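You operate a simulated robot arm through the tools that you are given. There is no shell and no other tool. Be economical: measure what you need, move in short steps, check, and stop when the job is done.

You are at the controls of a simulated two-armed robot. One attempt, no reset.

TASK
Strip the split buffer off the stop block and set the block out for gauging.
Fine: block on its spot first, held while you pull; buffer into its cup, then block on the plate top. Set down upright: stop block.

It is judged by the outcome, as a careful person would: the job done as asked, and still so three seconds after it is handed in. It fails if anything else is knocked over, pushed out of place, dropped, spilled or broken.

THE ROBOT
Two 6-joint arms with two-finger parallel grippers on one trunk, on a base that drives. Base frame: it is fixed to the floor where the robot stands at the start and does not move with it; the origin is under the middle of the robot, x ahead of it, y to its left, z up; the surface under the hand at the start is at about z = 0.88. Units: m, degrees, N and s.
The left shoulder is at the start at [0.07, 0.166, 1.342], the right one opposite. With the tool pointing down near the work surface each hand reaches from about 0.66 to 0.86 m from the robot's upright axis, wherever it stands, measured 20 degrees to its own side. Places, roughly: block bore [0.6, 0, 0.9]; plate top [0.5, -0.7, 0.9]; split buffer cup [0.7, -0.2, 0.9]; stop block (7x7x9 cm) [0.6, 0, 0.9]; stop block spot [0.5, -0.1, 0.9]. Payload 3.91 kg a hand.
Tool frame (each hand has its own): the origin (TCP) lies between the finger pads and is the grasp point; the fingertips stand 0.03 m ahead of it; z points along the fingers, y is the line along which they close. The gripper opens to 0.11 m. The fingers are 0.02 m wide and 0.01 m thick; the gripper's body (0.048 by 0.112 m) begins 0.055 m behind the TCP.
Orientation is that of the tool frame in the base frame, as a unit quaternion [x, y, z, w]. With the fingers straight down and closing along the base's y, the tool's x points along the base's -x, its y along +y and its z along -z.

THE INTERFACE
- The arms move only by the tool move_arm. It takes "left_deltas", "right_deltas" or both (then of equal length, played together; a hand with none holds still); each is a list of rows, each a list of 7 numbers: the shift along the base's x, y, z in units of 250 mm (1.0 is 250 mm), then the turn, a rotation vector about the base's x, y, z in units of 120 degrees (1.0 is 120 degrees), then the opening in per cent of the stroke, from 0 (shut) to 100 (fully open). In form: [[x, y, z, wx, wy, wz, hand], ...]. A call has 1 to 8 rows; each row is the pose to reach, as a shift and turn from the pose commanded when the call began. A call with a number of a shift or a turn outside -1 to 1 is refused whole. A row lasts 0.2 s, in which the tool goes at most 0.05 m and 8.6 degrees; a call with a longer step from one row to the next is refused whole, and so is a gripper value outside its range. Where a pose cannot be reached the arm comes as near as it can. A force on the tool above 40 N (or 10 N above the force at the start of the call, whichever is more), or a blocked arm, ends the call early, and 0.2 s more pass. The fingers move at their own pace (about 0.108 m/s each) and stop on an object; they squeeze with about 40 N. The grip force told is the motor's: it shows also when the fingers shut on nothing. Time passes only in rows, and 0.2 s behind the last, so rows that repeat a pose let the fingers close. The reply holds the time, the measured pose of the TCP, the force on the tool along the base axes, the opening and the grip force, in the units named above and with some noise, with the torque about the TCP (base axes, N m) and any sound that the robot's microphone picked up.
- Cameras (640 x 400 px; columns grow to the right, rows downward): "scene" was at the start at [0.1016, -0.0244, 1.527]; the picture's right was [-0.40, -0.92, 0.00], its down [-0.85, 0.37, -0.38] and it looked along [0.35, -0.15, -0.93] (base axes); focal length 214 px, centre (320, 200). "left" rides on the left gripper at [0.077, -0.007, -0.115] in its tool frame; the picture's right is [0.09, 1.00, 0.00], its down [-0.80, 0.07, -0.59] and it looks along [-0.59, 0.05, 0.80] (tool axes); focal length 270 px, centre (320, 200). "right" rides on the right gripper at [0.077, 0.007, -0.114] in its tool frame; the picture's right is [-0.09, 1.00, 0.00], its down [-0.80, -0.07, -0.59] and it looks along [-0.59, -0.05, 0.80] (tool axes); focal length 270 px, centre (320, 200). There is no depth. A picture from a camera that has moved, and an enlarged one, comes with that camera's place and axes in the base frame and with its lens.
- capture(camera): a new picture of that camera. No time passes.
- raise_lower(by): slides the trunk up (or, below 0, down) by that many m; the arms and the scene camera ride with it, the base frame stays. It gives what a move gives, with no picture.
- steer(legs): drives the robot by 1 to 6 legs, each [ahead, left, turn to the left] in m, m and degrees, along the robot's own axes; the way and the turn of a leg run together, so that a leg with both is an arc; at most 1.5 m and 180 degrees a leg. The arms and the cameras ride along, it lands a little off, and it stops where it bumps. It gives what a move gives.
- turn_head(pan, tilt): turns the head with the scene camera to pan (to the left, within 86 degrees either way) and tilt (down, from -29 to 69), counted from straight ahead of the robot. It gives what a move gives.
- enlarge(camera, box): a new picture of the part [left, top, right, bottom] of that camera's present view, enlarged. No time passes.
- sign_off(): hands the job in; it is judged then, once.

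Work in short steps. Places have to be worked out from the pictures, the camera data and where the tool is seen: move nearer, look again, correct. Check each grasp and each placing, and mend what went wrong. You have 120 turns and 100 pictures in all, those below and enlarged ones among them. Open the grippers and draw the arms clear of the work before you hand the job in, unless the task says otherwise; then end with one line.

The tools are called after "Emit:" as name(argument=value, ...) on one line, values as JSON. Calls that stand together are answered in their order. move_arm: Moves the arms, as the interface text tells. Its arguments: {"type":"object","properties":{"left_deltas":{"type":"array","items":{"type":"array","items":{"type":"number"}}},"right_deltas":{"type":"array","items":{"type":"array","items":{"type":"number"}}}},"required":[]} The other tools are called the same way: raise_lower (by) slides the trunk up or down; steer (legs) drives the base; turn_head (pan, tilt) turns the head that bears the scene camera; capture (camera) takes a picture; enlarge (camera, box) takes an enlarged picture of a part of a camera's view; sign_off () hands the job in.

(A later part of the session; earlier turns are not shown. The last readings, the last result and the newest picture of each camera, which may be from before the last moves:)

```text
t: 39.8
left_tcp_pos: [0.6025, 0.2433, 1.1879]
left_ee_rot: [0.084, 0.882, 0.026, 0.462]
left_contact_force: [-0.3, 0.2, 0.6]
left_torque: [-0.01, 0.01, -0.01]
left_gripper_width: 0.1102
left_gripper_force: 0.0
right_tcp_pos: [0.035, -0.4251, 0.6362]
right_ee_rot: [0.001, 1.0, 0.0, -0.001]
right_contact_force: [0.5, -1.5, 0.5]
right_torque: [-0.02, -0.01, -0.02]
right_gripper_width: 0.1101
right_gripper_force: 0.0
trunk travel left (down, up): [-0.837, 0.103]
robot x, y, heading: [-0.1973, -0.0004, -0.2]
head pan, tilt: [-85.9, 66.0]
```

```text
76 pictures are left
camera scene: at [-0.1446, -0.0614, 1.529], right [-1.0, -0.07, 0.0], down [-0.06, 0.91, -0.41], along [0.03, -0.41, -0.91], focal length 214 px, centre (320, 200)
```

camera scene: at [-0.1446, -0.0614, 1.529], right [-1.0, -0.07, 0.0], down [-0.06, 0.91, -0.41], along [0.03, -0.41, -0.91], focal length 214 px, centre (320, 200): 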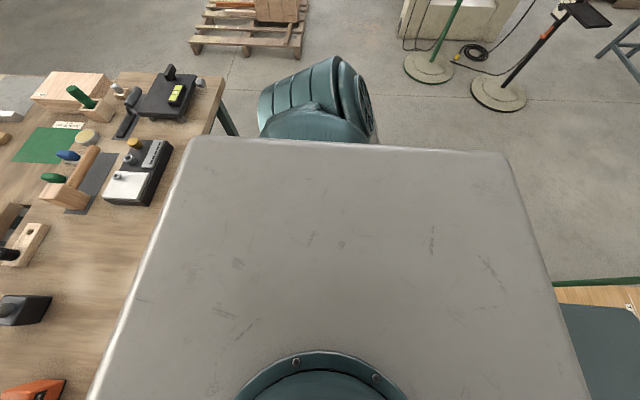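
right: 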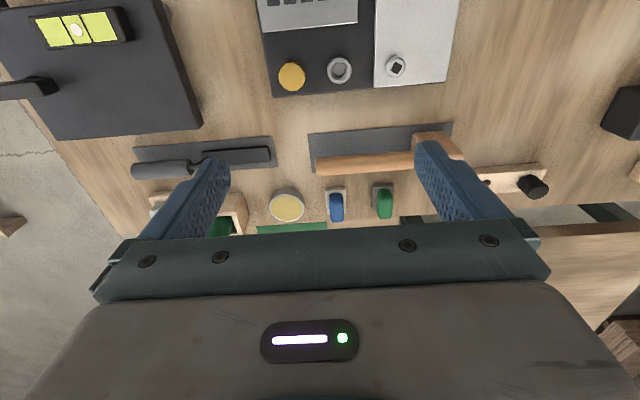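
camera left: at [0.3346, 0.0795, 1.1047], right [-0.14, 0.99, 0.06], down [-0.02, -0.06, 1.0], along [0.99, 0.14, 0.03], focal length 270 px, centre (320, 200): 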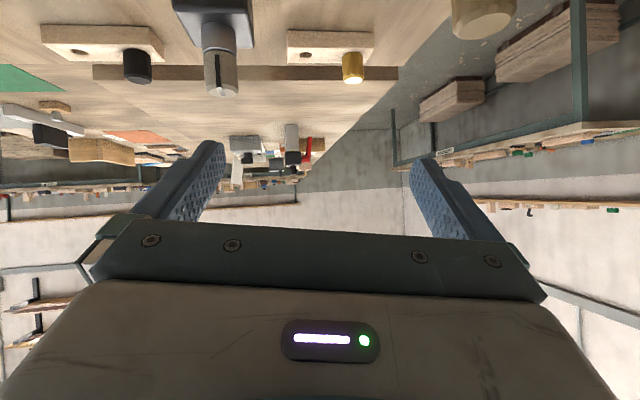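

Emit:
move_arm(right_deltas=[[-0.1, 0.08, -0.14, 0, 0, 0, 100], [-0.2, 0.16, -0.28, 0, 0, 0, 100], [-0.3, 0.24, -0.42, 0, 0, 0, 100], [-0.4, 0.32, -0.56, 0, 0, 0, 100], [-0.5, 0.4, -0.7, 0, 0, 0, 100], [-0.6, 0.46, -0.82, 0, 0, 0, 100], [-0.62, 0.46, -0.94, 0, 0, 0, 100]])

Emit:
move_arm(right_deltas=[[0.1, 0, 0.15, 0, 0, 0, 100], [0.2, 0, 0.3, 0, 0, 0, 100], [0.3, 0, 0.45, 0, 0, 0, 100], [0.4, 0, 0.6, 0, 0, 0, 100], [0.45, 0, 0.75, 0, 0, 0, 100], [0.5, 0, 0.9, 0, 0, 0, 100]])

Emit:
move_arm(right_deltas=[[0.1, 0, 0.17, 0, 0, 0, 100], [0.2, 0, 0.34, 0, 0, 0, 100], [0.3, 0, 0.5, 0, 0, 0, 100], [0.4, 0, 0.66, 0, 0, 0, 100], [0.5, 0, 0.82, 0, 0, 0, 100], [0.6, 0, 0.98, 0, 0, 0, 100]])

Emit:
turn_head(pan=-60, tilt=50)

Emit:
capture(camera="scene")

```text
t: 41.4
left_tcp_pos: [0.6064, 0.2412, 1.1856]
left_ee_rot: [0.085, 0.883, 0.025, 0.461]
left_contact_force: [-0.4, -0.9, 0.0]
left_torque: [0.02, 0.04, 0.02]
left_gripper_width: 0.11
left_gripper_force: 0.2
right_tcp_pos: [-0.1202, -0.3114, 0.4011]
right_ee_rot: [0.0, 1.0, 0.0, 0.0]
right_contact_force: [-0.5, 0.0, 0.3]
right_torque: [0.01, -0.01, 0.01]
right_gripper_width: 0.1102
right_gripper_force: 0.1
trunk travel left (down, up): [-0.837, 0.103]
robot x, y, heading: [-0.1949, -0.0007, -0.3]
head pan, tilt: [-85.9, 66.0]
```

```text
t: 42.8
left_tcp_pos: [0.6027, 0.242, 1.1873]
left_ee_rot: [0.084, 0.882, 0.025, 0.462]
left_contact_force: [0.7, -0.2, -0.4]
left_torque: [-0.03, -0.03, -0.01]
left_gripper_width: 0.1098
left_gripper_force: 0.0
right_tcp_pos: [0.0059, -0.3088, 0.6277]
right_ee_rot: [0.0, 1.0, 0.0, 0.0]
right_contact_force: [-0.1, 0.0, 0.5]
right_torque: [-0.01, 0.0, -0.02]
right_gripper_width: 0.1099
right_gripper_force: 0.2
trunk travel left (down, up): [-0.837, 0.103]
robot x, y, heading: [-0.1988, -0.0031, 0.2]
head pan, tilt: [-85.9, 66.0]
```

```text
t: 44.2
left_tcp_pos: [0.6043, 0.2426, 1.1849]
left_ee_rot: [0.085, 0.883, 0.025, 0.462]
left_contact_force: [0.2, 0.6, -0.2]
left_torque: [0.03, -0.02, 0.0]
left_gripper_width: 0.1101
left_gripper_force: 0.1
right_tcp_pos: [0.1569, -0.3093, 0.8756]
right_ee_rot: [0.001, 1.0, 0.0, -0.001]
right_contact_force: [0.4, -0.8, -0.4]
right_torque: [-0.01, -0.01, 0.01]
right_gripper_width: 0.1102
right_gripper_force: 0.1
trunk travel left (down, up): [-0.837, 0.103]
robot x, y, heading: [-0.2011, 0.0019, -0.3]
head pan, tilt: [-85.9, 66.0]
```

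```text
t: 45.1
left_tcp_pos: [0.6035, 0.2431, 1.1878]
left_ee_rot: [0.084, 0.883, 0.026, 0.462]
left_contact_force: [-0.4, -0.2, 0.0]
left_torque: [0.01, 0.02, 0.01]
left_gripper_width: 0.1101
left_gripper_force: 0.0
right_tcp_pos: [0.1554, -0.3106, 0.874]
right_ee_rot: [0.001, 1.0, 0.0, 0.0]
right_contact_force: [0.0, -0.3, 0.2]
right_torque: [0.0, 0.01, -0.01]
right_gripper_width: 0.1101
right_gripper_force: 0.1
trunk travel left (down, up): [-0.837, 0.103]
robot x, y, heading: [-0.1956, -0.0007, -0.1]
head pan, tilt: [-60.0, 50.0]
```

```text
75 pictures are left
camera scene: at [-0.1107, -0.0688, 1.5481], right [-0.87, -0.5, 0.0], down [-0.38, 0.67, -0.64], along [0.32, -0.56, -0.77], focal length 214 px, centre (320, 200)
```

scene: 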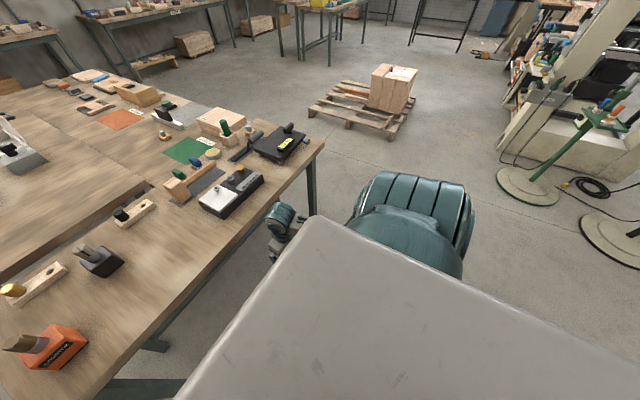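

The right arm now mirrors the left. I raise it above the table and then take it forward.

Emit:
move_arm(right_deltas=[[0.04, -0.05, 0.17, 0, 0, 0, 100], [0.08, -0.1, 0.34, 0, 0, 0, 100], [0.14, -0.15, 0.5, 0, 0, 0, 100], [0.22, -0.2, 0.66, 0, 0, 0, 100], [0.34, -0.2, 0.76, 0, 0, 0, 100]])

Emit:
move_arm(right_deltas=[[0.16, 0.02, 0, 0, 0, 0, 100], [0.32, 0.04, 0, 0, 0, 0, 100], [0.48, 0.1, 0, 0, 0, 0, 100], [0.64, 0.2, 0, 0, 0, 0, 100], [0.8, 0.3, 0, 0, 0, 0, 100]])

```text
t: 46.3
left_tcp_pos: [0.6039, 0.2415, 1.1876]
left_ee_rot: [0.085, 0.883, 0.026, 0.461]
left_contact_force: [0.2, -1.0, -0.1]
left_torque: [0.01, -0.02, 0.0]
left_gripper_width: 0.1101
left_gripper_force: 0.2
right_tcp_pos: [0.1972, -0.4014, 1.0416]
right_ee_rot: [0.0, 1.0, 0.003, 0.002]
right_contact_force: [0.1, 0.5, 0.1]
right_torque: [0.02, 0.01, 0.0]
right_gripper_width: 0.1101
right_gripper_force: 0.1
right hand out of reach, approached as far as the arm can: row 1, 2, 3, 4, 5
trunk travel left (down, up): [-0.837, 0.103]
robot x, y, heading: [-0.1961, -0.0006, -0.0]
head pan, tilt: [-60.0, 50.0]
```

```text
t: 47.6
left_tcp_pos: [0.6005, 0.2409, 1.1891]
left_ee_rot: [0.086, 0.882, 0.024, 0.463]
left_contact_force: [-0.2, -0.4, 0.3]
left_torque: [0.0, 0.0, 0.01]
left_gripper_width: 0.1101
left_gripper_force: 0.1
right_tcp_pos: [0.4219, -0.3678, 0.964]
right_ee_rot: [0.001, 1.0, -0.005, -0.017]
right_contact_force: [-0.3, 0.2, 0.5]
right_torque: [-0.01, -0.03, 0.01]
right_gripper_width: 0.1102
right_gripper_force: 0.1
right hand out of reach, approached as far as the arm can: row 1, 2, 3, 4, 5
trunk travel left (down, up): [-0.837, 0.103]
robot x, y, heading: [-0.1993, -0.003, -0.1]
head pan, tilt: [-60.0, 50.0]
stopped in row 5 (right hand): the force on the tool passed its limit at 124 N (the readings are from after the stop); the commanded pose is now the measured one
```

The hand sagged to z = 0.964 and hit something with 124 N, probably the gauge box. I look before moving.

Emit:
capture(camera="scene")

Emit:
capture(camera="right")

```text
74 pictures are left
camera scene: at [-0.1149, -0.068, 1.5485], right [-0.87, -0.5, 0.0], down [-0.38, 0.67, -0.64], along [0.32, -0.56, -0.76], focal length 214 px, centre (320, 200)
```

scene: 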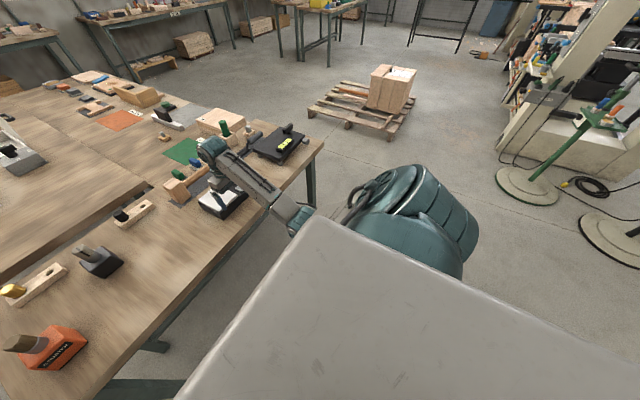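

```text
73 pictures are left
camera right: at [0.3487, -0.3605, 1.0799], right [0.09, 1.0, -0.01], down [0.82, -0.07, 0.57], along [0.57, -0.06, -0.82], focal length 270 px, centre (320, 200)
```

right: 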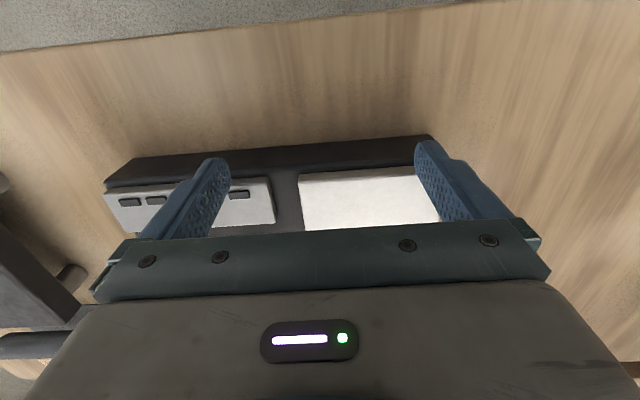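

The gauge box and table look unmoved. More likely the low elbow or forearm pressed on the table edge. Raising the trunk to its top lifts both arms clear, so I do that.

Emit:
raise_lower(by=0.1)

Emit:
turn_head(pan=-35, tilt=60)

Emit:
capture(camera="scene")

```text
t: 48.9
left_tcp_pos: [0.6041, 0.2407, 1.2865]
left_ee_rot: [0.085, 0.883, 0.026, 0.461]
left_contact_force: [-1.0, -0.8, 0.3]
left_torque: [0.0, 0.02, 0.04]
left_gripper_width: 0.1101
left_gripper_force: 0.1
right_tcp_pos: [0.424, -0.3697, 1.0613]
right_ee_rot: [0.002, 1.0, -0.004, -0.017]
right_contact_force: [0.4, 0.0, 0.1]
right_torque: [-0.01, -0.01, 0.0]
right_gripper_width: 0.11
right_gripper_force: 0.1
trunk travel left (down, up): [-0.937, 0.003]
robot x, y, heading: [-0.201, 0.0027, -0.2]
head pan, tilt: [-60.0, 50.0]
```

```text
t: 49.8
left_tcp_pos: [0.6042, 0.241, 1.2868]
left_ee_rot: [0.087, 0.882, 0.025, 0.462]
left_contact_force: [-0.1, -0.1, -0.1]
left_torque: [-0.03, -0.01, -0.01]
left_gripper_width: 0.1098
left_gripper_force: 0.2
right_tcp_pos: [0.4248, -0.3693, 1.0616]
right_ee_rot: [0.001, 1.0, -0.004, -0.016]
right_contact_force: [0.0, -0.1, 0.0]
right_torque: [0.0, 0.01, 0.0]
right_gripper_width: 0.1097
right_gripper_force: 0.1
trunk travel left (down, up): [-0.937, 0.003]
robot x, y, heading: [-0.1972, -0.0019, -0.1]
head pan, tilt: [-35.0, 60.0]
```

```text
72 pictures are left
camera scene: at [-0.0938, -0.041, 1.6355], right [-0.58, -0.82, 0.0], down [-0.71, 0.5, -0.5], along [0.41, -0.29, -0.87], focal length 214 px, centre (320, 200)
```

scene: 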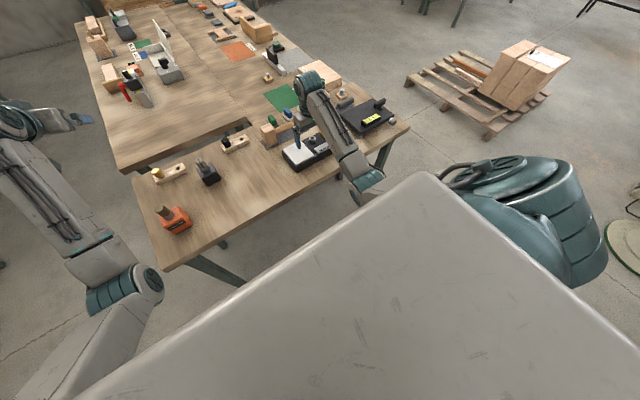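

All is normal now. I move the right hand inward and yaw it, in small steps with checks.

Emit:
move_arm(right_deltas=[[0.05, 0.1, 0.05, 0, 0, 0.06, 100], [0.1, 0.2, 0.08, 0, 0, 0.12, 100], [0.15, 0.3, 0.08, 0, 0, 0.18, 100], [0.2, 0.4, 0.08, 0, 0, 0.24, 100], [0.25, 0.5, 0.08, 0, 0, 0.3, 100], [0.3, 0.6, 0.08, 0, 0, 0.36, 100]])

```text
t: 51.2
left_tcp_pos: [0.6056, 0.2426, 1.2863]
left_ee_rot: [0.087, 0.883, 0.024, 0.461]
left_contact_force: [0.1, 0.5, -0.6]
left_torque: [-0.01, 0.04, 0.0]
left_gripper_width: 0.1099
left_gripper_force: 0.1
right_tcp_pos: [0.5, -0.2189, 1.0795]
right_ee_rot: [-0.367, 0.93, -0.01, -0.015]
right_contact_force: [-0.3, -0.7, 0.1]
right_torque: [0.01, 0.0, 0.01]
right_gripper_width: 0.1096
right_gripper_force: 0.0
right hand out of reach, approached as far as the arm can: row 1, 2, 3, 4
trunk travel left (down, up): [-0.937, 0.003]
robot x, y, heading: [-0.2011, 0.0026, -0.2]
head pan, tilt: [-35.0, 60.0]
```

Reached as commanded. Next I yaw the remaining 47° and shift x towards 0.58.

Emit:
move_arm(right_deltas=[[0.05, 0, 0, 0, 0, 0.065, 100], [0.1, 0, 0, 0, 0, 0.13, 100], [0.15, 0, 0, 0, 0, 0.195, 100], [0.2, 0, 0, 0, 0, 0.26, 100], [0.25, 0, 0, 0, 0, 0.325, 100], [0.3, 0, 0, 0, 0, 0.39, 100]])

Emit:
move_arm(right_deltas=[[0, 0, 0, 0.065, 0, 0, 100], [0, 0, 0, 0.13, 0, 0, 100], [0, 0, 0, 0.195, 0, 0, 100], [0, 0, 0, 0.26, 0, 0, 100], [0, 0, 0, 0.325, 0, 0, 100], [0, 0, 0, 0.39, 0, 0, 100], [0, 0, 0, 0.42, 0, 0, 100]])

Emit:
capture(camera="right")

Emit:
capture(camera="scene")

```text
t: 52.6
left_tcp_pos: [0.605, 0.2398, 1.2861]
left_ee_rot: [0.087, 0.883, 0.024, 0.462]
left_contact_force: [-0.4, 0.5, 0.9]
left_torque: [-0.04, -0.03, 0.0]
left_gripper_width: 0.1101
left_gripper_force: 0.1
right_tcp_pos: [0.5756, -0.2196, 1.0805]
right_ee_rot: [-0.706, 0.708, -0.014, -0.008]
right_contact_force: [-0.4, 0.2, -0.7]
right_torque: [0.03, 0.03, -0.01]
right_gripper_width: 0.11
right_gripper_force: 0.2
trunk travel left (down, up): [-0.937, 0.003]
robot x, y, heading: [-0.1984, 0.0008, -0.1]
head pan, tilt: [-35.0, 60.0]
```

```text
t: 54.2
left_tcp_pos: [0.6046, 0.2394, 1.2859]
left_ee_rot: [0.086, 0.882, 0.025, 0.462]
left_contact_force: [-0.2, 0.7, 0.2]
left_torque: [-0.01, 0.0, -0.02]
left_gripper_width: 0.1098
left_gripper_force: 0.0
right_tcp_pos: [0.5746, -0.219, 1.0819]
right_ee_rot: [-0.642, 0.647, 0.288, 0.293]
right_contact_force: [0.7, -0.2, 0.1]
right_torque: [0.03, -0.01, 0.0]
right_gripper_width: 0.1101
right_gripper_force: 0.0
trunk travel left (down, up): [-0.937, 0.003]
robot x, y, heading: [-0.2014, -0.002, -0.1]
head pan, tilt: [-35.0, 60.0]
```

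```text
71 pictures are left
camera right: at [0.5674, -0.3567, 1.0993], right [-1.0, 0.07, 0.06], down [0.07, 0.08, 0.99], along [0.06, 0.99, -0.09], focal length 270 px, centre (320, 200)
```

right: 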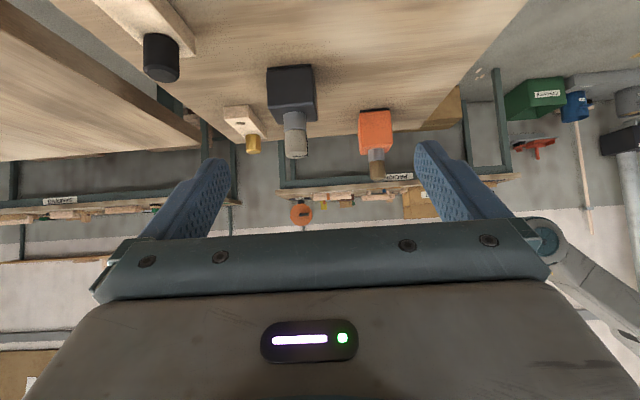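

```text
70 pictures are left
camera scene: at [-0.0939, -0.0411, 1.6355], right [-0.58, -0.82, 0.0], down [-0.71, 0.5, -0.5], along [0.41, -0.29, -0.87], focal length 214 px, centre (320, 200)
```

scene: 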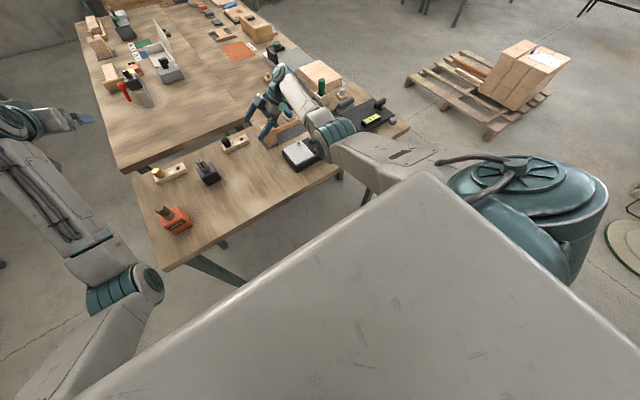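

Both turns worked. I enlarge the block in the right camera and in the scene camera to pin it down.

Emit:
enlarge(camera="right", box=[220, 40, 380, 140])

Emit:
enlarge(camera="scene", box=[150, 110, 310, 210])

```text
4.00 times, centred on (300, 90) of right
camera zoom: at [0.5674, -0.3567, 1.0993], right [-1.0, 0.07, 0.06], down [0.07, 0.08, 0.99], along [0.06, 0.99, -0.09], focal length 1081 px, centre (400, 640)
```

zoom: 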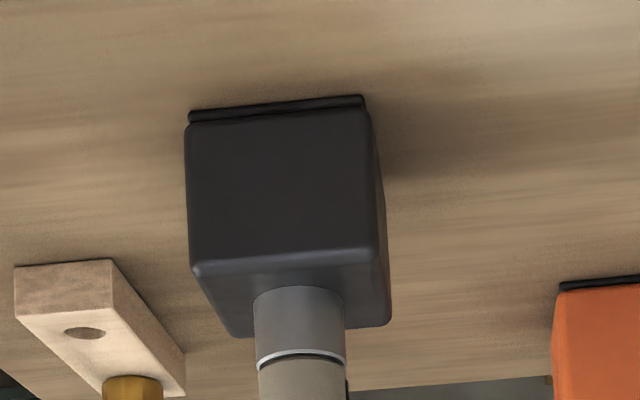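

```text
4.00 times, centred on (230, 160) of scene
camera zoom: at [-0.0939, -0.0411, 1.6355], right [-0.58, -0.82, 0.0], down [-0.71, 0.5, -0.5], along [0.41, -0.29, -0.87], focal length 858 px, centre (680, 360)
```

zoom: 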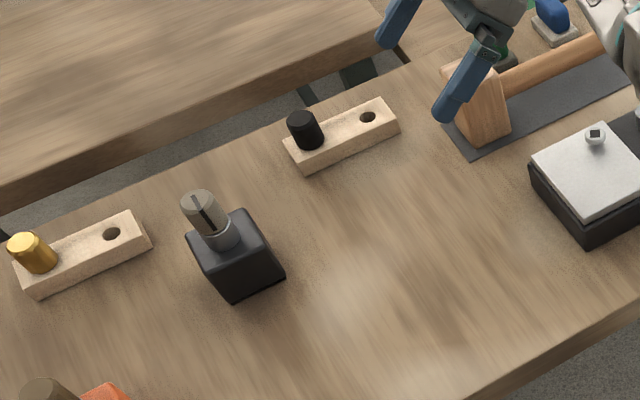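

Triangulating from both cameras puts the block axis at about [0.619, 0.025]. The body spans z 0.88–0.936, the collar top is at 0.958 and the buffer top near 0.99. I step toward it, lowering, with the fingers straddling in x.

Emit:
move_arm(right_deltas=[[0.06, 0.1, -0.08, 0, 0, 0, 100], [0.12, 0.2, -0.18, 0, 0, 0, 100], [0.178, 0.3, -0.28, 0, 0, 0, 100], [0.178, 0.4, -0.38, 0, 0, 0, 100]])

Emit:
capture(camera="right")

Emit:
capture(camera="scene")

```text
t: 55.2
left_tcp_pos: [0.604, 0.24, 1.2867]
left_ee_rot: [0.086, 0.883, 0.025, 0.462]
left_contact_force: [-0.7, -0.1, 0.1]
left_torque: [0.0, 0.02, 0.01]
left_gripper_width: 0.1102
left_gripper_force: 0.1
right_tcp_pos: [0.5873, -0.1627, 1.0355]
right_ee_rot: [-0.642, 0.647, 0.288, 0.293]
right_contact_force: [-0.2, 0.9, 0.5]
right_torque: [-0.02, 0.02, 0.04]
right_gripper_width: 0.11
right_gripper_force: 0.1
right hand out of reach, approached as far as the arm can: row 2, 3, 4
trunk travel left (down, up): [-0.937, 0.003]
robot x, y, heading: [-0.2026, 0.001, -0.1]
head pan, tilt: [-35.0, 60.0]
```

```text
67 pictures are left
camera right: at [0.5798, -0.3002, 1.0525], right [-1.0, 0.07, 0.06], down [0.07, 0.09, 0.99], along [0.06, 0.99, -0.09], focal length 270 px, centre (320, 200)
```

right: 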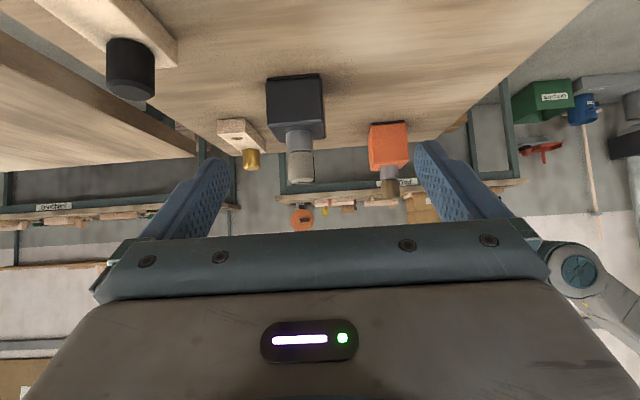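

```text
66 pictures are left
camera scene: at [-0.0938, -0.0407, 1.6355], right [-0.58, -0.82, 0.0], down [-0.71, 0.5, -0.5], along [0.41, -0.29, -0.87], focal length 214 px, centre (320, 200)
```

scene: 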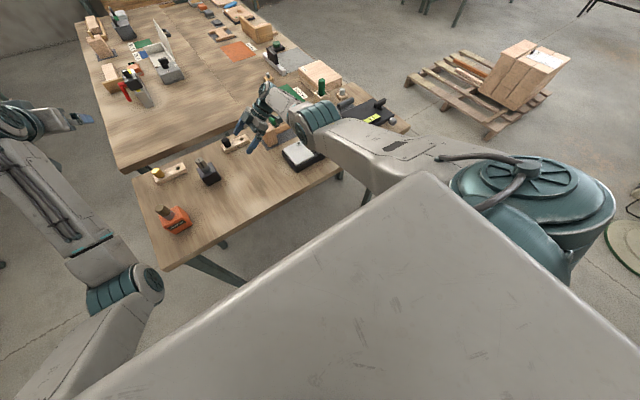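

The hand has hit its outer limit. I drive forward 0.12 m while it is still above everything nearby, then correct x.

Emit:
steer(legs=[[0.11, 0, 0]])

Emit:
move_arm(right_deltas=[[-0.12, 0.05, 0, 0, 0, 0, 100], [-0.24, 0.1, 0, 0, 0, 0, 100], [-0.3, 0.2, 0, 0, 0, 0, 100], [-0.3, 0.24, -0.12, 0, 0, 0, 100]])

Emit:
capture(camera="right")

```text
t: 56.4
left_tcp_pos: [0.7071, 0.2402, 1.2902]
left_ee_rot: [0.086, 0.882, 0.025, 0.463]
left_contact_force: [-0.9, 1.0, 0.4]
left_torque: [0.01, -0.01, 0.01]
left_gripper_width: 0.1098
left_gripper_force: 0.1
right_tcp_pos: [0.6927, -0.1633, 1.0385]
right_ee_rot: [-0.643, 0.646, 0.287, 0.294]
right_contact_force: [-0.6, -0.4, 0.2]
right_torque: [-0.02, -0.03, -0.05]
right_gripper_width: 0.11
right_gripper_force: 0.1
trunk travel left (down, up): [-0.937, 0.003]
robot x, y, heading: [-0.087, 0.0014, -0.3]
head pan, tilt: [-35.0, 60.0]
```

```text
t: 57.4
left_tcp_pos: [0.7155, 0.2411, 1.2841]
left_ee_rot: [0.086, 0.883, 0.025, 0.461]
left_contact_force: [0.2, 0.1, -0.3]
left_torque: [0.03, 0.02, 0.0]
left_gripper_width: 0.1102
left_gripper_force: 0.0
right_tcp_pos: [0.6218, -0.1043, 1.0034]
right_ee_rot: [-0.642, 0.648, 0.288, 0.292]
right_contact_force: [0.0, -0.1, -0.7]
right_torque: [0.04, 0.01, 0.02]
right_gripper_width: 0.1102
right_gripper_force: 0.1
trunk travel left (down, up): [-0.937, 0.003]
robot x, y, heading: [-0.0909, -0.0013, -0.6]
head pan, tilt: [-35.0, 60.0]
```

```text
65 pictures are left
camera right: at [0.6148, -0.241, 1.0211], right [-1.0, 0.07, 0.06], down [0.07, 0.09, 0.99], along [0.06, 0.99, -0.09], focal length 270 px, centre (320, 200)
```

right: 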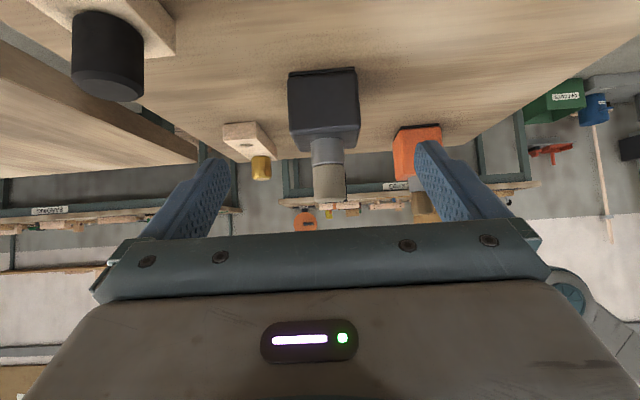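

The new picture confirms the block at x about 0.62, bottom z 0.881 and collar top about 0.96. I descend to z about 0.92 here, then advance straddling the block and look before closing.

Emit:
move_arm(right_deltas=[[0, 0, -0.11, 0, 0, 0, 100], [0, 0, -0.22, 0, 0, 0, 100], [-0.005, 0, -0.325, 0, 0, 0, 100], [-0.008, 0.12, -0.325, 0, 0, 0, 100], [-0.008, 0.24, -0.325, 0, 0, 0, 100], [-0.008, 0.36, -0.325, 0, 0, 0, 100]])

Emit:
capture(camera="right")

```text
t: 58.8
left_tcp_pos: [0.7134, 0.241, 1.2859]
left_ee_rot: [0.086, 0.883, 0.025, 0.461]
left_contact_force: [-0.2, -0.2, -0.4]
left_torque: [0.0, 0.03, 0.04]
left_gripper_width: 0.1095
left_gripper_force: 0.2
right_tcp_pos: [0.6192, -0.015, 0.922]
right_ee_rot: [-0.642, 0.648, 0.287, 0.292]
right_contact_force: [0.9, -0.4, 0.0]
right_torque: [-0.03, 0.01, 0.01]
right_gripper_width: 0.1101
right_gripper_force: 0.0
trunk travel left (down, up): [-0.937, 0.003]
robot x, y, heading: [-0.0897, -0.0034, -0.3]
head pan, tilt: [-35.0, 60.0]
```

```text
64 pictures are left
camera right: at [0.6117, -0.1517, 0.9405], right [-1.0, 0.07, 0.06], down [0.07, 0.09, 0.99], along [0.06, 0.99, -0.09], focal length 270 px, centre (320, 200)
```

right: 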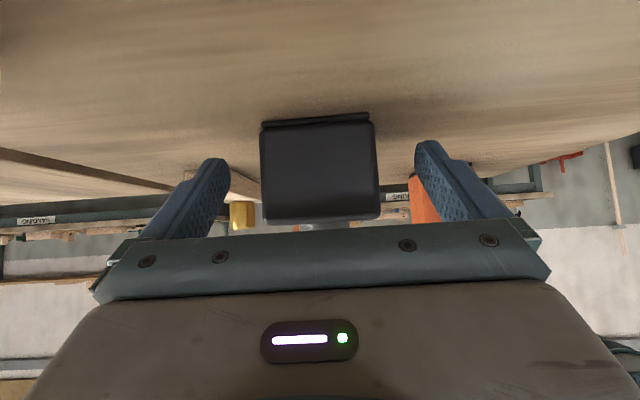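

The block is centred between the fingers. I advance the last 35 mm and close.

Emit:
move_arm(right_deltas=[[0, 0.08, 0, 0, 0, 0, 100], [0, 0.14, 0, 0, 0, 0, 100], [0, 0.14, 0, 0, 0, 0, 50], [0, 0.14, 0, 0, 0, 0, 30], [0, 0.14, 0, 0, 0, 0, 30], [0, 0.14, 0, 0, 0, 0, 30]])

Emit:
capture(camera="right")

```text
t: 60.2
left_tcp_pos: [0.714, 0.2404, 1.2862]
left_ee_rot: [0.087, 0.883, 0.024, 0.461]
left_contact_force: [0.0, -0.1, -0.1]
left_torque: [0.0, 0.05, 0.0]
left_gripper_width: 0.1103
left_gripper_force: 0.1
right_tcp_pos: [0.6175, 0.0201, 0.9235]
right_ee_rot: [-0.643, 0.647, 0.289, 0.291]
right_contact_force: [2.4, 2.5, 1.3]
right_torque: [-0.2, 0.15, -0.03]
right_gripper_width: 0.0657
right_gripper_force: 39.7
trunk travel left (down, up): [-0.937, 0.003]
robot x, y, heading: [-0.0872, -0.0011, -0.2]
head pan, tilt: [-35.0, 60.0]
```

```text
63 pictures are left
camera right: at [0.6119, -0.1163, 0.9413], right [-1.0, 0.07, 0.06], down [0.07, 0.09, 0.99], along [0.06, 0.99, -0.09], focal length 270 px, centre (320, 200)
```

right: 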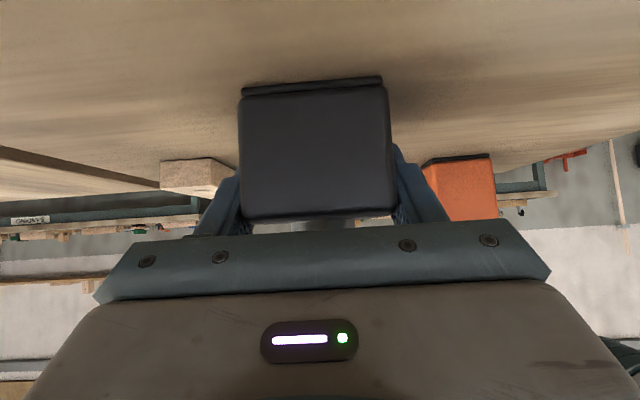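

Gripped at 65.7 mm with 40 N. I lift 4 cm and check the weight.

Emit:
move_arm(right_deltas=[[0, 0, 0.04, 0, 0, 0, 30], [0, 0, 0.1, 0, 0, 0, 30], [0, 0, 0.16, 0, 0, 0, 30]])

Emit:
capture(camera="right")

```text
t: 61.0
left_tcp_pos: [0.714, 0.2398, 1.2861]
left_ee_rot: [0.086, 0.883, 0.024, 0.462]
left_contact_force: [0.9, 0.1, 0.1]
left_torque: [-0.01, -0.04, 0.0]
left_gripper_width: 0.1104
left_gripper_force: 0.1
right_tcp_pos: [0.6195, 0.0207, 0.9613]
right_ee_rot: [-0.643, 0.647, 0.288, 0.291]
right_contact_force: [0.3, -1.3, -9.1]
right_torque: [-0.04, 0.04, 0.02]
right_gripper_width: 0.0659
right_gripper_force: 39.9
trunk travel left (down, up): [-0.937, 0.003]
robot x, y, heading: [-0.0897, -0.0019, -0.3]
head pan, tilt: [-35.0, 60.0]
```

```text
62 pictures are left
camera right: at [0.6119, -0.116, 0.9803], right [-1.0, 0.07, 0.06], down [0.07, 0.09, 0.99], along [0.06, 0.99, -0.09], focal length 270 px, centre (320, 200)
```

right: 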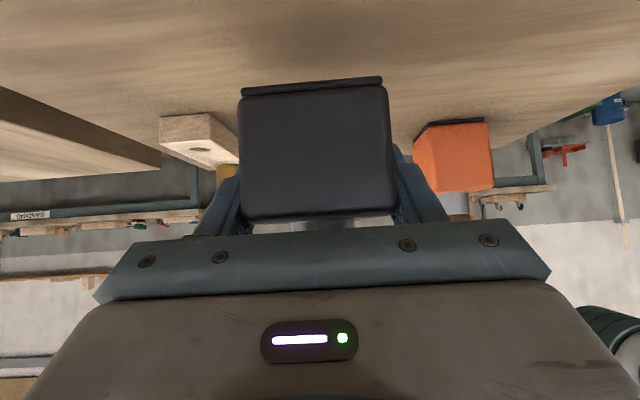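

Holding about 0.93 kg steadily. Before moving it I look closely at the bench around the spot.

Emit:
turn_head(pan=-10, tilt=66)

Emit:
capture(camera="scene")

```text
t: 61.9
left_tcp_pos: [0.7157, 0.2406, 1.2855]
left_ee_rot: [0.086, 0.883, 0.025, 0.461]
left_contact_force: [0.5, 0.4, -1.2]
left_torque: [-0.03, 0.01, 0.01]
left_gripper_width: 0.1099
left_gripper_force: 0.1
right_tcp_pos: [0.6204, 0.0222, 0.9624]
right_ee_rot: [-0.642, 0.647, 0.289, 0.292]
right_contact_force: [-0.8, -0.3, -8.5]
right_torque: [-0.06, 0.0, 0.0]
right_gripper_width: 0.0659
right_gripper_force: 40.2
trunk travel left (down, up): [-0.937, 0.003]
robot x, y, heading: [-0.0898, 0.0014, -0.7]
head pan, tilt: [-10.0, 66.0]
```

```text
61 pictures are left
camera scene: at [0.0208, -0.0136, 1.6287], right [-0.18, -0.98, 0.0], down [-0.9, 0.16, -0.41], along [0.4, -0.07, -0.91], focal length 214 px, centre (320, 200)
```

scene: 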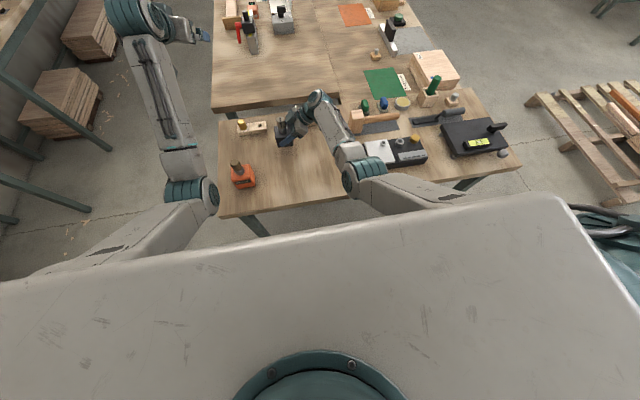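

Emit:
enlarge(camera="scene", box=[225, 120, 375, 215])

```text
4.21 times, centred on (300, 168) of scene
camera zoom: at [0.0208, -0.0136, 1.6287], right [-0.18, -0.98, 0.0], down [-0.9, 0.16, -0.41], along [0.4, -0.07, -0.91], focal length 903 px, centre (404, 337)
```

zoom: 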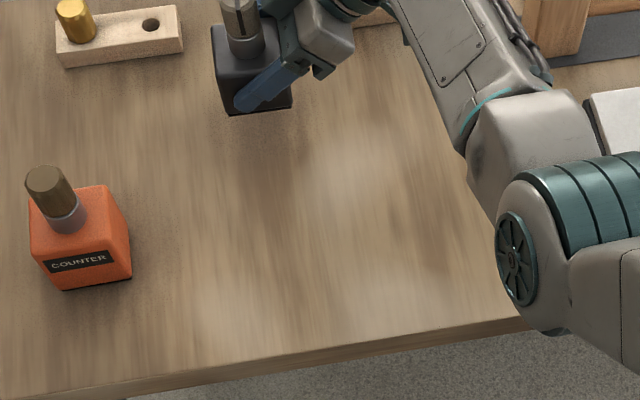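

No mark is visible, so I use the given place, about [0.51, −0.09]. I drive back 0.2 m with the block raised so both arms can work there, then yaw −40° to keep the hand off the gauge box.

Emit:
steer(legs=[[-0.2, 0, 0]])

Emit:
move_arm(right_deltas=[[0.06, -0.08, 0, 0, 0, -0.06, 30], [0.12, -0.16, 0, 0, 0, -0.12, 30], [0.18, -0.24, 0, 0, 0, -0.18, 30], [0.24, -0.32, 0, 0, 0, -0.24, 30], [0.3, -0.4, 0, 0, 0, -0.3, 30], [0.34, -0.46, 0, 0, 0, -0.333, 30]])

Emit:
capture(camera="scene")

```text
t: 63.5
left_tcp_pos: [0.5228, 0.2382, 1.282]
left_ee_rot: [0.088, 0.884, 0.024, 0.459]
left_contact_force: [0.8, 0.1, -0.3]
left_torque: [-0.03, 0.0, 0.04]
left_gripper_width: 0.1099
left_gripper_force: 0.1
right_tcp_pos: [0.4265, 0.0201, 0.9592]
right_ee_rot: [-0.641, 0.649, 0.289, 0.291]
right_contact_force: [0.8, -0.2, -8.8]
right_torque: [-0.04, 0.0, 0.03]
right_gripper_width: 0.0658
right_gripper_force: 40.4
trunk travel left (down, up): [-0.937, 0.003]
robot x, y, heading: [-0.2861, -0.0022, -0.7]
head pan, tilt: [-10.0, 66.0]
```

```text
t: 64.8
left_tcp_pos: [0.5195, 0.2372, 1.2851]
left_ee_rot: [0.088, 0.883, 0.024, 0.461]
left_contact_force: [0.0, 0.1, 0.2]
left_torque: [-0.02, 0.04, -0.04]
left_gripper_width: 0.1101
left_gripper_force: 0.1
right_tcp_pos: [0.5085, -0.0976, 0.9628]
right_ee_rot: [-0.379, 0.83, 0.17, 0.373]
right_contact_force: [-0.5, -0.1, -8.8]
right_torque: [-0.03, 0.0, 0.01]
right_gripper_width: 0.0658
right_gripper_force: 39.9
trunk travel left (down, up): [-0.937, 0.003]
robot x, y, heading: [-0.2848, 0.0039, -0.7]
head pan, tilt: [-10.0, 66.0]
```

```text
59 pictures are left
camera scene: at [-0.176, -0.0133, 1.6287], right [-0.18, -0.98, 0.0], down [-0.9, 0.17, -0.41], along [0.4, -0.07, -0.91], focal length 214 px, centre (320, 200)
```

scene: 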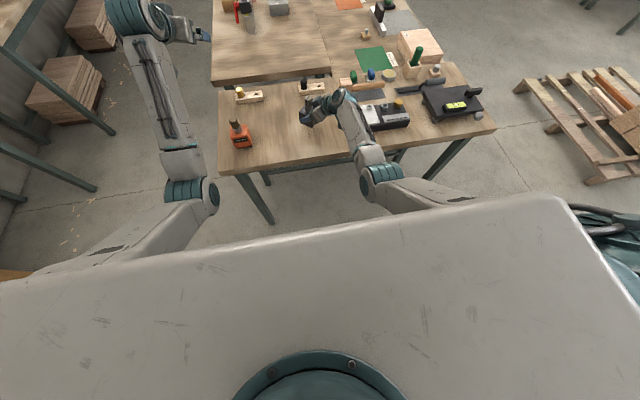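

The block's axis is at about [0.512, −0.094]. I lower it by the lift height until it touches the bench.

Emit:
move_arm(right_deltas=[[0, 0, -0.06, 0, 0, 0, 30], [0, 0, -0.12, 0, 0, 0, 30], [0, 0, -0.145, 0, 0, 0, 30], [0, 0, -0.158, 0, 0, 0, 30], [0, 0, -0.158, 0, 0, 0, 30]])

Emit:
capture(camera="right")

Emit:
enlarge(camera="scene", box=[260, 60, 400, 150])

```text
t: 66.0
left_tcp_pos: [0.5182, 0.2371, 1.286]
left_ee_rot: [0.088, 0.883, 0.024, 0.461]
left_contact_force: [-0.2, 0.7, 0.0]
left_torque: [-0.01, 0.01, 0.01]
left_gripper_width: 0.1102
left_gripper_force: 0.1
right_tcp_pos: [0.5085, -0.0962, 0.9226]
right_ee_rot: [-0.38, 0.828, 0.17, 0.375]
right_contact_force: [0.3, -1.3, -5.2]
right_torque: [0.06, 0.09, 0.02]
right_gripper_width: 0.0659
right_gripper_force: 39.7
trunk travel left (down, up): [-0.937, 0.003]
robot x, y, heading: [-0.2873, -0.0002, -0.3]
head pan, tilt: [-10.0, 66.0]
```

```text
58 pictures are left
camera right: at [0.4149, -0.1962, 0.9415], right [-0.72, 0.69, 0.06], down [0.11, 0.02, 0.99], along [0.69, 0.72, -0.09], focal length 270 px, centre (320, 200)
```

right: 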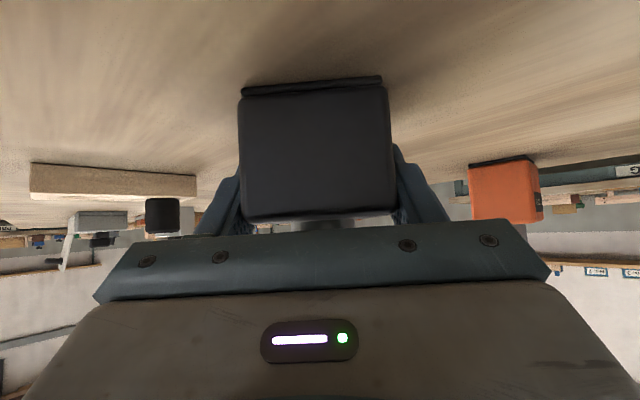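

```text
4.44 times, centred on (330, 105) of scene
camera zoom: at [-0.1771, -0.0131, 1.6289], right [-0.18, -0.98, 0.0], down [-0.9, 0.17, -0.41], along [0.4, -0.07, -0.91], focal length 953 px, centre (276, 622)
```

zoom: 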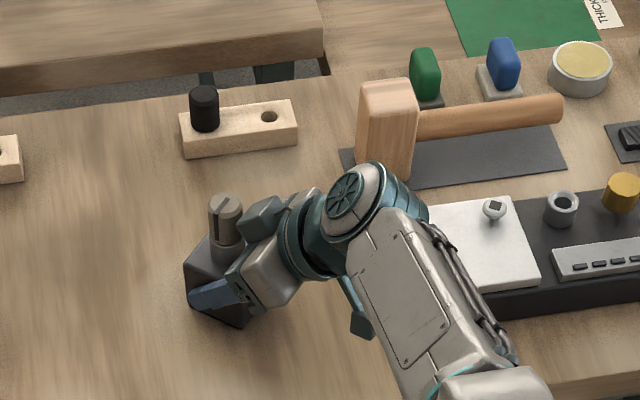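

The block rests on the bench at the spot, held by the right hand. Now the left hand: I bring it down and in, still clear of the right arm, and start turning it to point down.

Emit:
move_arm(left_deltas=[[0.02, -0.08, -0.08, 0, 0, 0, 100], [0.04, -0.16, -0.16, 0, 0.03, 0, 100], [0.06, -0.24, -0.24, 0, 0.09, 0, 100], [0.08, -0.32, -0.32, 0, 0.15, 0, 100], [0.1, -0.4, -0.4, 0, 0.21, 0, 100], [0.12, -0.4, -0.48, 0, 0.27, 0, 100], [0.12, -0.4, -0.48, 0, 0.33, 0, 100], [0.12, -0.4, -0.48, 0, 0.39, 0, 100]])

```text
t: 67.8
left_tcp_pos: [0.5483, 0.1371, 1.1661]
left_ee_rot: [0.091, 0.993, -0.012, 0.071]
left_contact_force: [0.3, 0.1, 0.0]
left_torque: [0.03, 0.01, -0.01]
left_gripper_width: 0.11
left_gripper_force: 0.2
right_tcp_pos: [0.5081, -0.0967, 0.9246]
right_ee_rot: [-0.381, 0.829, 0.17, 0.374]
right_contact_force: [3.9, 0.3, 0.1]
right_torque: [0.16, 0.03, -0.07]
right_gripper_width: 0.0661
right_gripper_force: 40.0
trunk travel left (down, up): [-0.937, 0.003]
robot x, y, heading: [-0.287, -0.0018, -0.6]
head pan, tilt: [-10.0, 66.0]
```

The left tool is nearly down. I level it and yaw +59°, so its fingers close across the right hand's approach direction.

Emit:
move_arm(left_deltas=[[0, 0, 0, 0.0178, 0.0667, 0, 60]])

Emit:
move_arm(left_deltas=[[0, 0, 0, 0, 0, 0.062, 60], [0, 0, 0, 0, 0, 0.124, 60], [0, 0, 0, 0, 0, 0.186, 60], [0, 0, 0, 0, 0, 0.248, 60], [0, 0, 0, 0, 0, 0.31, 60], [0, 0, 0, 0, 0, 0.372, 60], [0, 0, 0, 0, 0, 0.434, 60], [0, 0, 0, 0, 0, 0.496, 60]])

Emit:
capture(camera="left")

```text
t: 68.2
left_tcp_pos: [0.5433, 0.1358, 1.163]
left_ee_rot: [0.091, 0.996, -0.001, 0.001]
left_contact_force: [-1.2, -0.2, -1.7]
left_torque: [0.04, -0.05, 0.01]
left_gripper_width: 0.066
left_gripper_force: 0.0
right_tcp_pos: [0.5061, -0.0966, 0.9232]
right_ee_rot: [-0.38, 0.829, 0.171, 0.374]
right_contact_force: [-4.8, 0.7, 4.2]
right_torque: [-0.29, 0.34, -0.29]
right_gripper_width: 0.0657
right_gripper_force: 39.6
trunk travel left (down, up): [-0.937, 0.003]
robot x, y, heading: [-0.2903, 0.0033, -0.8]
head pan, tilt: [-10.0, 66.0]
```

```text
t: 70.0
left_tcp_pos: [0.5463, 0.1374, 1.1662]
left_ee_rot: [-0.416, 0.909, 0.001, 0.002]
left_contact_force: [0.0, -0.5, 0.3]
left_torque: [-0.01, 0.0, 0.01]
left_gripper_width: 0.0662
left_gripper_force: 0.0
right_tcp_pos: [0.5071, -0.0966, 0.9245]
right_ee_rot: [-0.38, 0.829, 0.17, 0.374]
right_contact_force: [-3.1, -0.6, -2.0]
right_torque: [0.24, 0.18, 0.14]
right_gripper_width: 0.0657
right_gripper_force: 40.1
trunk travel left (down, up): [-0.937, 0.003]
robot x, y, heading: [-0.2836, -0.0022, -0.6]
head pan, tilt: [-10.0, 66.0]
```

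```text
56 pictures are left
camera left: at [0.5012, 0.0745, 1.2793], right [-0.81, 0.58, 0.0], down [0.47, 0.65, 0.6], along [0.35, 0.48, -0.8], focal length 270 px, centre (320, 200)
```

left: 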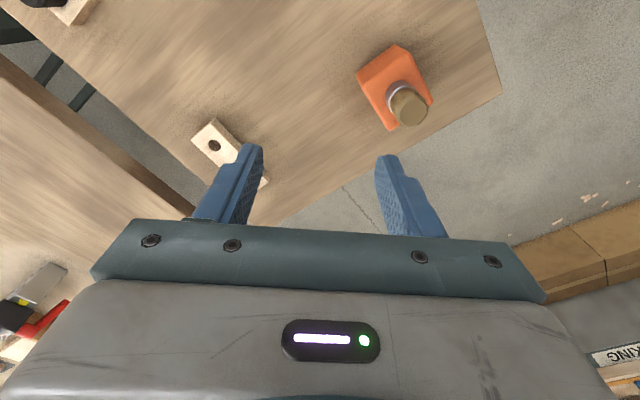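

Yaw is now 49° with the tool straight down. I move over the buffer at safe height and look.

Emit:
move_arm(left_deltas=[[-0.02, -0.16, 0, 0, 0, 0, 60], [-0.05, -0.32, 0, 0, 0, 0, 60], [-0.08, -0.48, 0, 0, 0, 0, 60], [-0.1, -0.64, 0, 0, 0, 0, 60], [-0.12, -0.8, 0, 0, 0, 0, 60], [-0.14, -0.92, 0, 0, 0, 0, 60]])

Emit:
capture(camera="left")

Emit:
capture(camera="scene")

```text
t: 71.5
left_tcp_pos: [0.4944, -0.0542, 1.1713]
left_ee_rot: [-0.416, 0.91, 0.0, 0.002]
left_contact_force: [0.6, 0.1, -0.4]
left_torque: [-0.05, -0.03, -0.03]
left_gripper_width: 0.0663
left_gripper_force: 0.1
left hand out of reach, approached as far as the arm can: row 2, 3, 4, 5, 6
right_tcp_pos: [0.5074, -0.0964, 0.9239]
right_ee_rot: [-0.381, 0.829, 0.17, 0.373]
right_contact_force: [-3.0, -1.9, -1.8]
right_torque: [0.19, 0.13, 0.11]
right_gripper_width: 0.0658
right_gripper_force: 40.6
trunk travel left (down, up): [-0.937, 0.003]
robot x, y, heading: [-0.2904, 0.0008, -0.9]
head pan, tilt: [-10.0, 66.0]
```

```text
55 pictures are left
camera left: at [0.4493, -0.1175, 1.2838], right [-0.81, 0.59, 0.0], down [0.47, 0.65, 0.6], along [0.35, 0.48, -0.8], focal length 270 px, centre (320, 200)
```

left: 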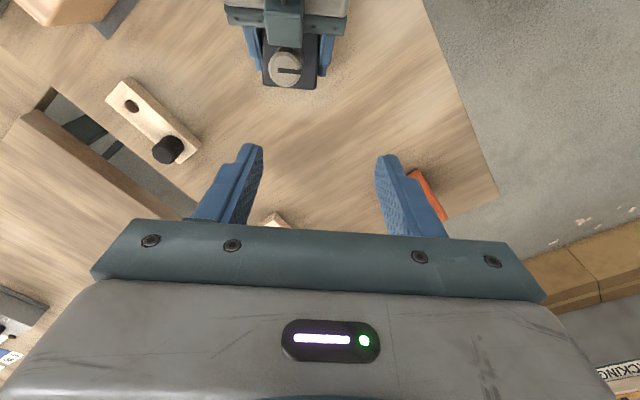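

```text
54 pictures are left
camera scene: at [-0.1784, -0.0123, 1.629], right [-0.18, -0.98, 0.0], down [-0.9, 0.17, -0.41], along [0.4, -0.07, -0.91], focal length 214 px, centre (320, 200)
```

scene: 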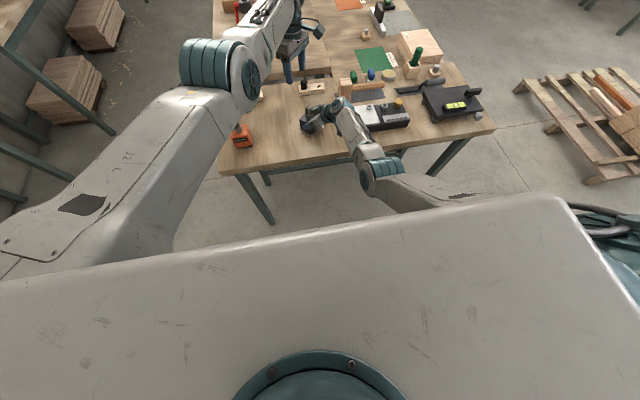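

The buffer top reads [0.510, −0.095], as expected. The left hand is short by about 4 cm at this height, so I lower to about 1.07 (tips still above the buffer) and try the rest.

Emit:
move_arm(left_deltas=[[0, 0, -0.13, 0, 0, 0, 60], [0, 0, -0.26, 0, 0, 0, 60], [0, 0, -0.4, 0, 0, 0, 60], [0.03, -0.08, -0.4, 0, 0, 0, 60], [0.062, -0.16, -0.4, 0, 0, 0, 60]])

Emit:
capture(camera="left")

```text
t: 72.7
left_tcp_pos: [0.4862, -0.0485, 1.0979]
left_ee_rot: [-0.415, 0.91, 0.0, 0.002]
left_contact_force: [0.4, -0.2, -0.2]
left_torque: [-0.01, 0.0, -0.01]
left_gripper_width: 0.066
left_gripper_force: 0.1
left hand out of reach, approached as far as the arm can: row 1, 2, 3, 4, 5
right_tcp_pos: [0.5078, -0.0972, 0.923]
right_ee_rot: [-0.38, 0.829, 0.17, 0.373]
right_contact_force: [-2.5, -1.1, -1.8]
right_torque: [0.24, 0.09, 0.1]
right_gripper_width: 0.0659
right_gripper_force: 39.9
trunk travel left (down, up): [-0.937, 0.003]
robot x, y, heading: [-0.2845, -0.0022, -0.6]
head pan, tilt: [-10.0, 66.0]
```

```text
53 pictures are left
camera left: at [0.44, -0.111, 1.2103], right [-0.81, 0.59, 0.0], down [0.47, 0.65, 0.6], along [0.35, 0.48, -0.8], focal length 270 px, centre (320, 200)
```

left: 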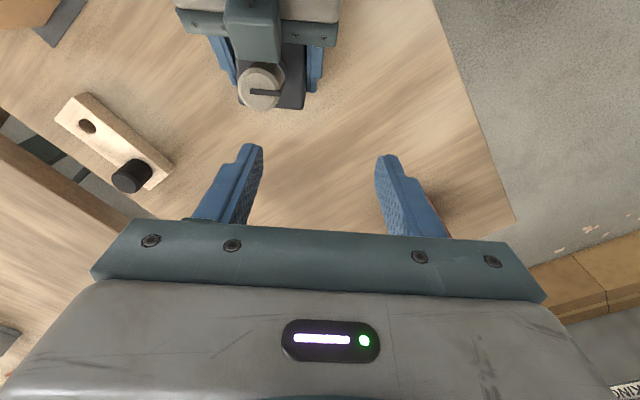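

The left arm is at its outer reach (about 0.75 m from the shoulder), so the base must be about 9 cm nearer. I lift the block 2 cm with the right hand, drive forward, and set it back on the same spot.

Emit:
move_arm(right_deltas=[[0, 0, 0.04, 0, 0, 0, 30], [0, 0, 0.09, 0, 0, 0, 30]], left_deltas=[[0, 0.04, 0.1, 0, 0, 0, 60], [0, 0.08, 0.2, 0, 0, 0, 60]])

Emit:
steer(legs=[[0.09, 0, 0]])

Emit:
move_arm(right_deltas=[[-0.1, 0, 0, 0, 0, 0, 30], [-0.2, 0, 0, 0, 0, 0, 30], [-0.3, 0, 0, 0, 0, 0, 30], [-0.35, 0, 0, 0, 0, 0, 30]])

```text
t: 73.2
left_tcp_pos: [0.4834, -0.028, 1.1468]
left_ee_rot: [-0.415, 0.91, 0.001, 0.001]
left_contact_force: [0.7, 0.0, -0.6]
left_torque: [0.0, -0.03, 0.03]
left_gripper_width: 0.0661
left_gripper_force: 0.0
right_tcp_pos: [0.5057, -0.0957, 0.9462]
right_ee_rot: [-0.38, 0.829, 0.17, 0.373]
right_contact_force: [-0.6, -0.1, -7.7]
right_torque: [-0.03, 0.04, 0.01]
right_gripper_width: 0.0657
right_gripper_force: 40.3
trunk travel left (down, up): [-0.937, 0.003]
robot x, y, heading: [-0.2841, 0.0024, -0.8]
head pan, tilt: [-10.0, 66.0]
```

```text
t: 74.3
left_tcp_pos: [0.5671, -0.0299, 1.1515]
left_ee_rot: [-0.414, 0.91, -0.002, 0.004]
left_contact_force: [-0.2, 0.1, 0.6]
left_torque: [0.01, -0.04, 0.03]
left_gripper_width: 0.0663
left_gripper_force: 0.1
right_tcp_pos: [0.5905, -0.0991, 0.9504]
right_ee_rot: [-0.38, 0.828, 0.168, 0.375]
right_contact_force: [-1.0, -0.7, -8.0]
right_torque: [-0.09, 0.03, -0.02]
right_gripper_width: 0.0659
right_gripper_force: 39.9
trunk travel left (down, up): [-0.937, 0.003]
robot x, y, heading: [-0.1989, 0.001, -0.8]
head pan, tilt: [-10.0, 66.0]
```

```text
t: 75.3
left_tcp_pos: [0.5763, -0.031, 1.146]
left_ee_rot: [-0.414, 0.91, 0.0, 0.001]
left_contact_force: [0.1, 0.4, 0.1]
left_torque: [0.01, 0.03, 0.01]
left_gripper_width: 0.0658
left_gripper_force: 0.0
right_tcp_pos: [0.5094, -0.0994, 0.9463]
right_ee_rot: [-0.38, 0.829, 0.171, 0.374]
right_contact_force: [0.0, 0.1, -9.3]
right_torque: [-0.02, 0.03, -0.01]
right_gripper_width: 0.0658
right_gripper_force: 40.2
trunk travel left (down, up): [-0.937, 0.003]
robot x, y, heading: [-0.1979, 0.0004, -0.5]
head pan, tilt: [-10.0, 66.0]
```

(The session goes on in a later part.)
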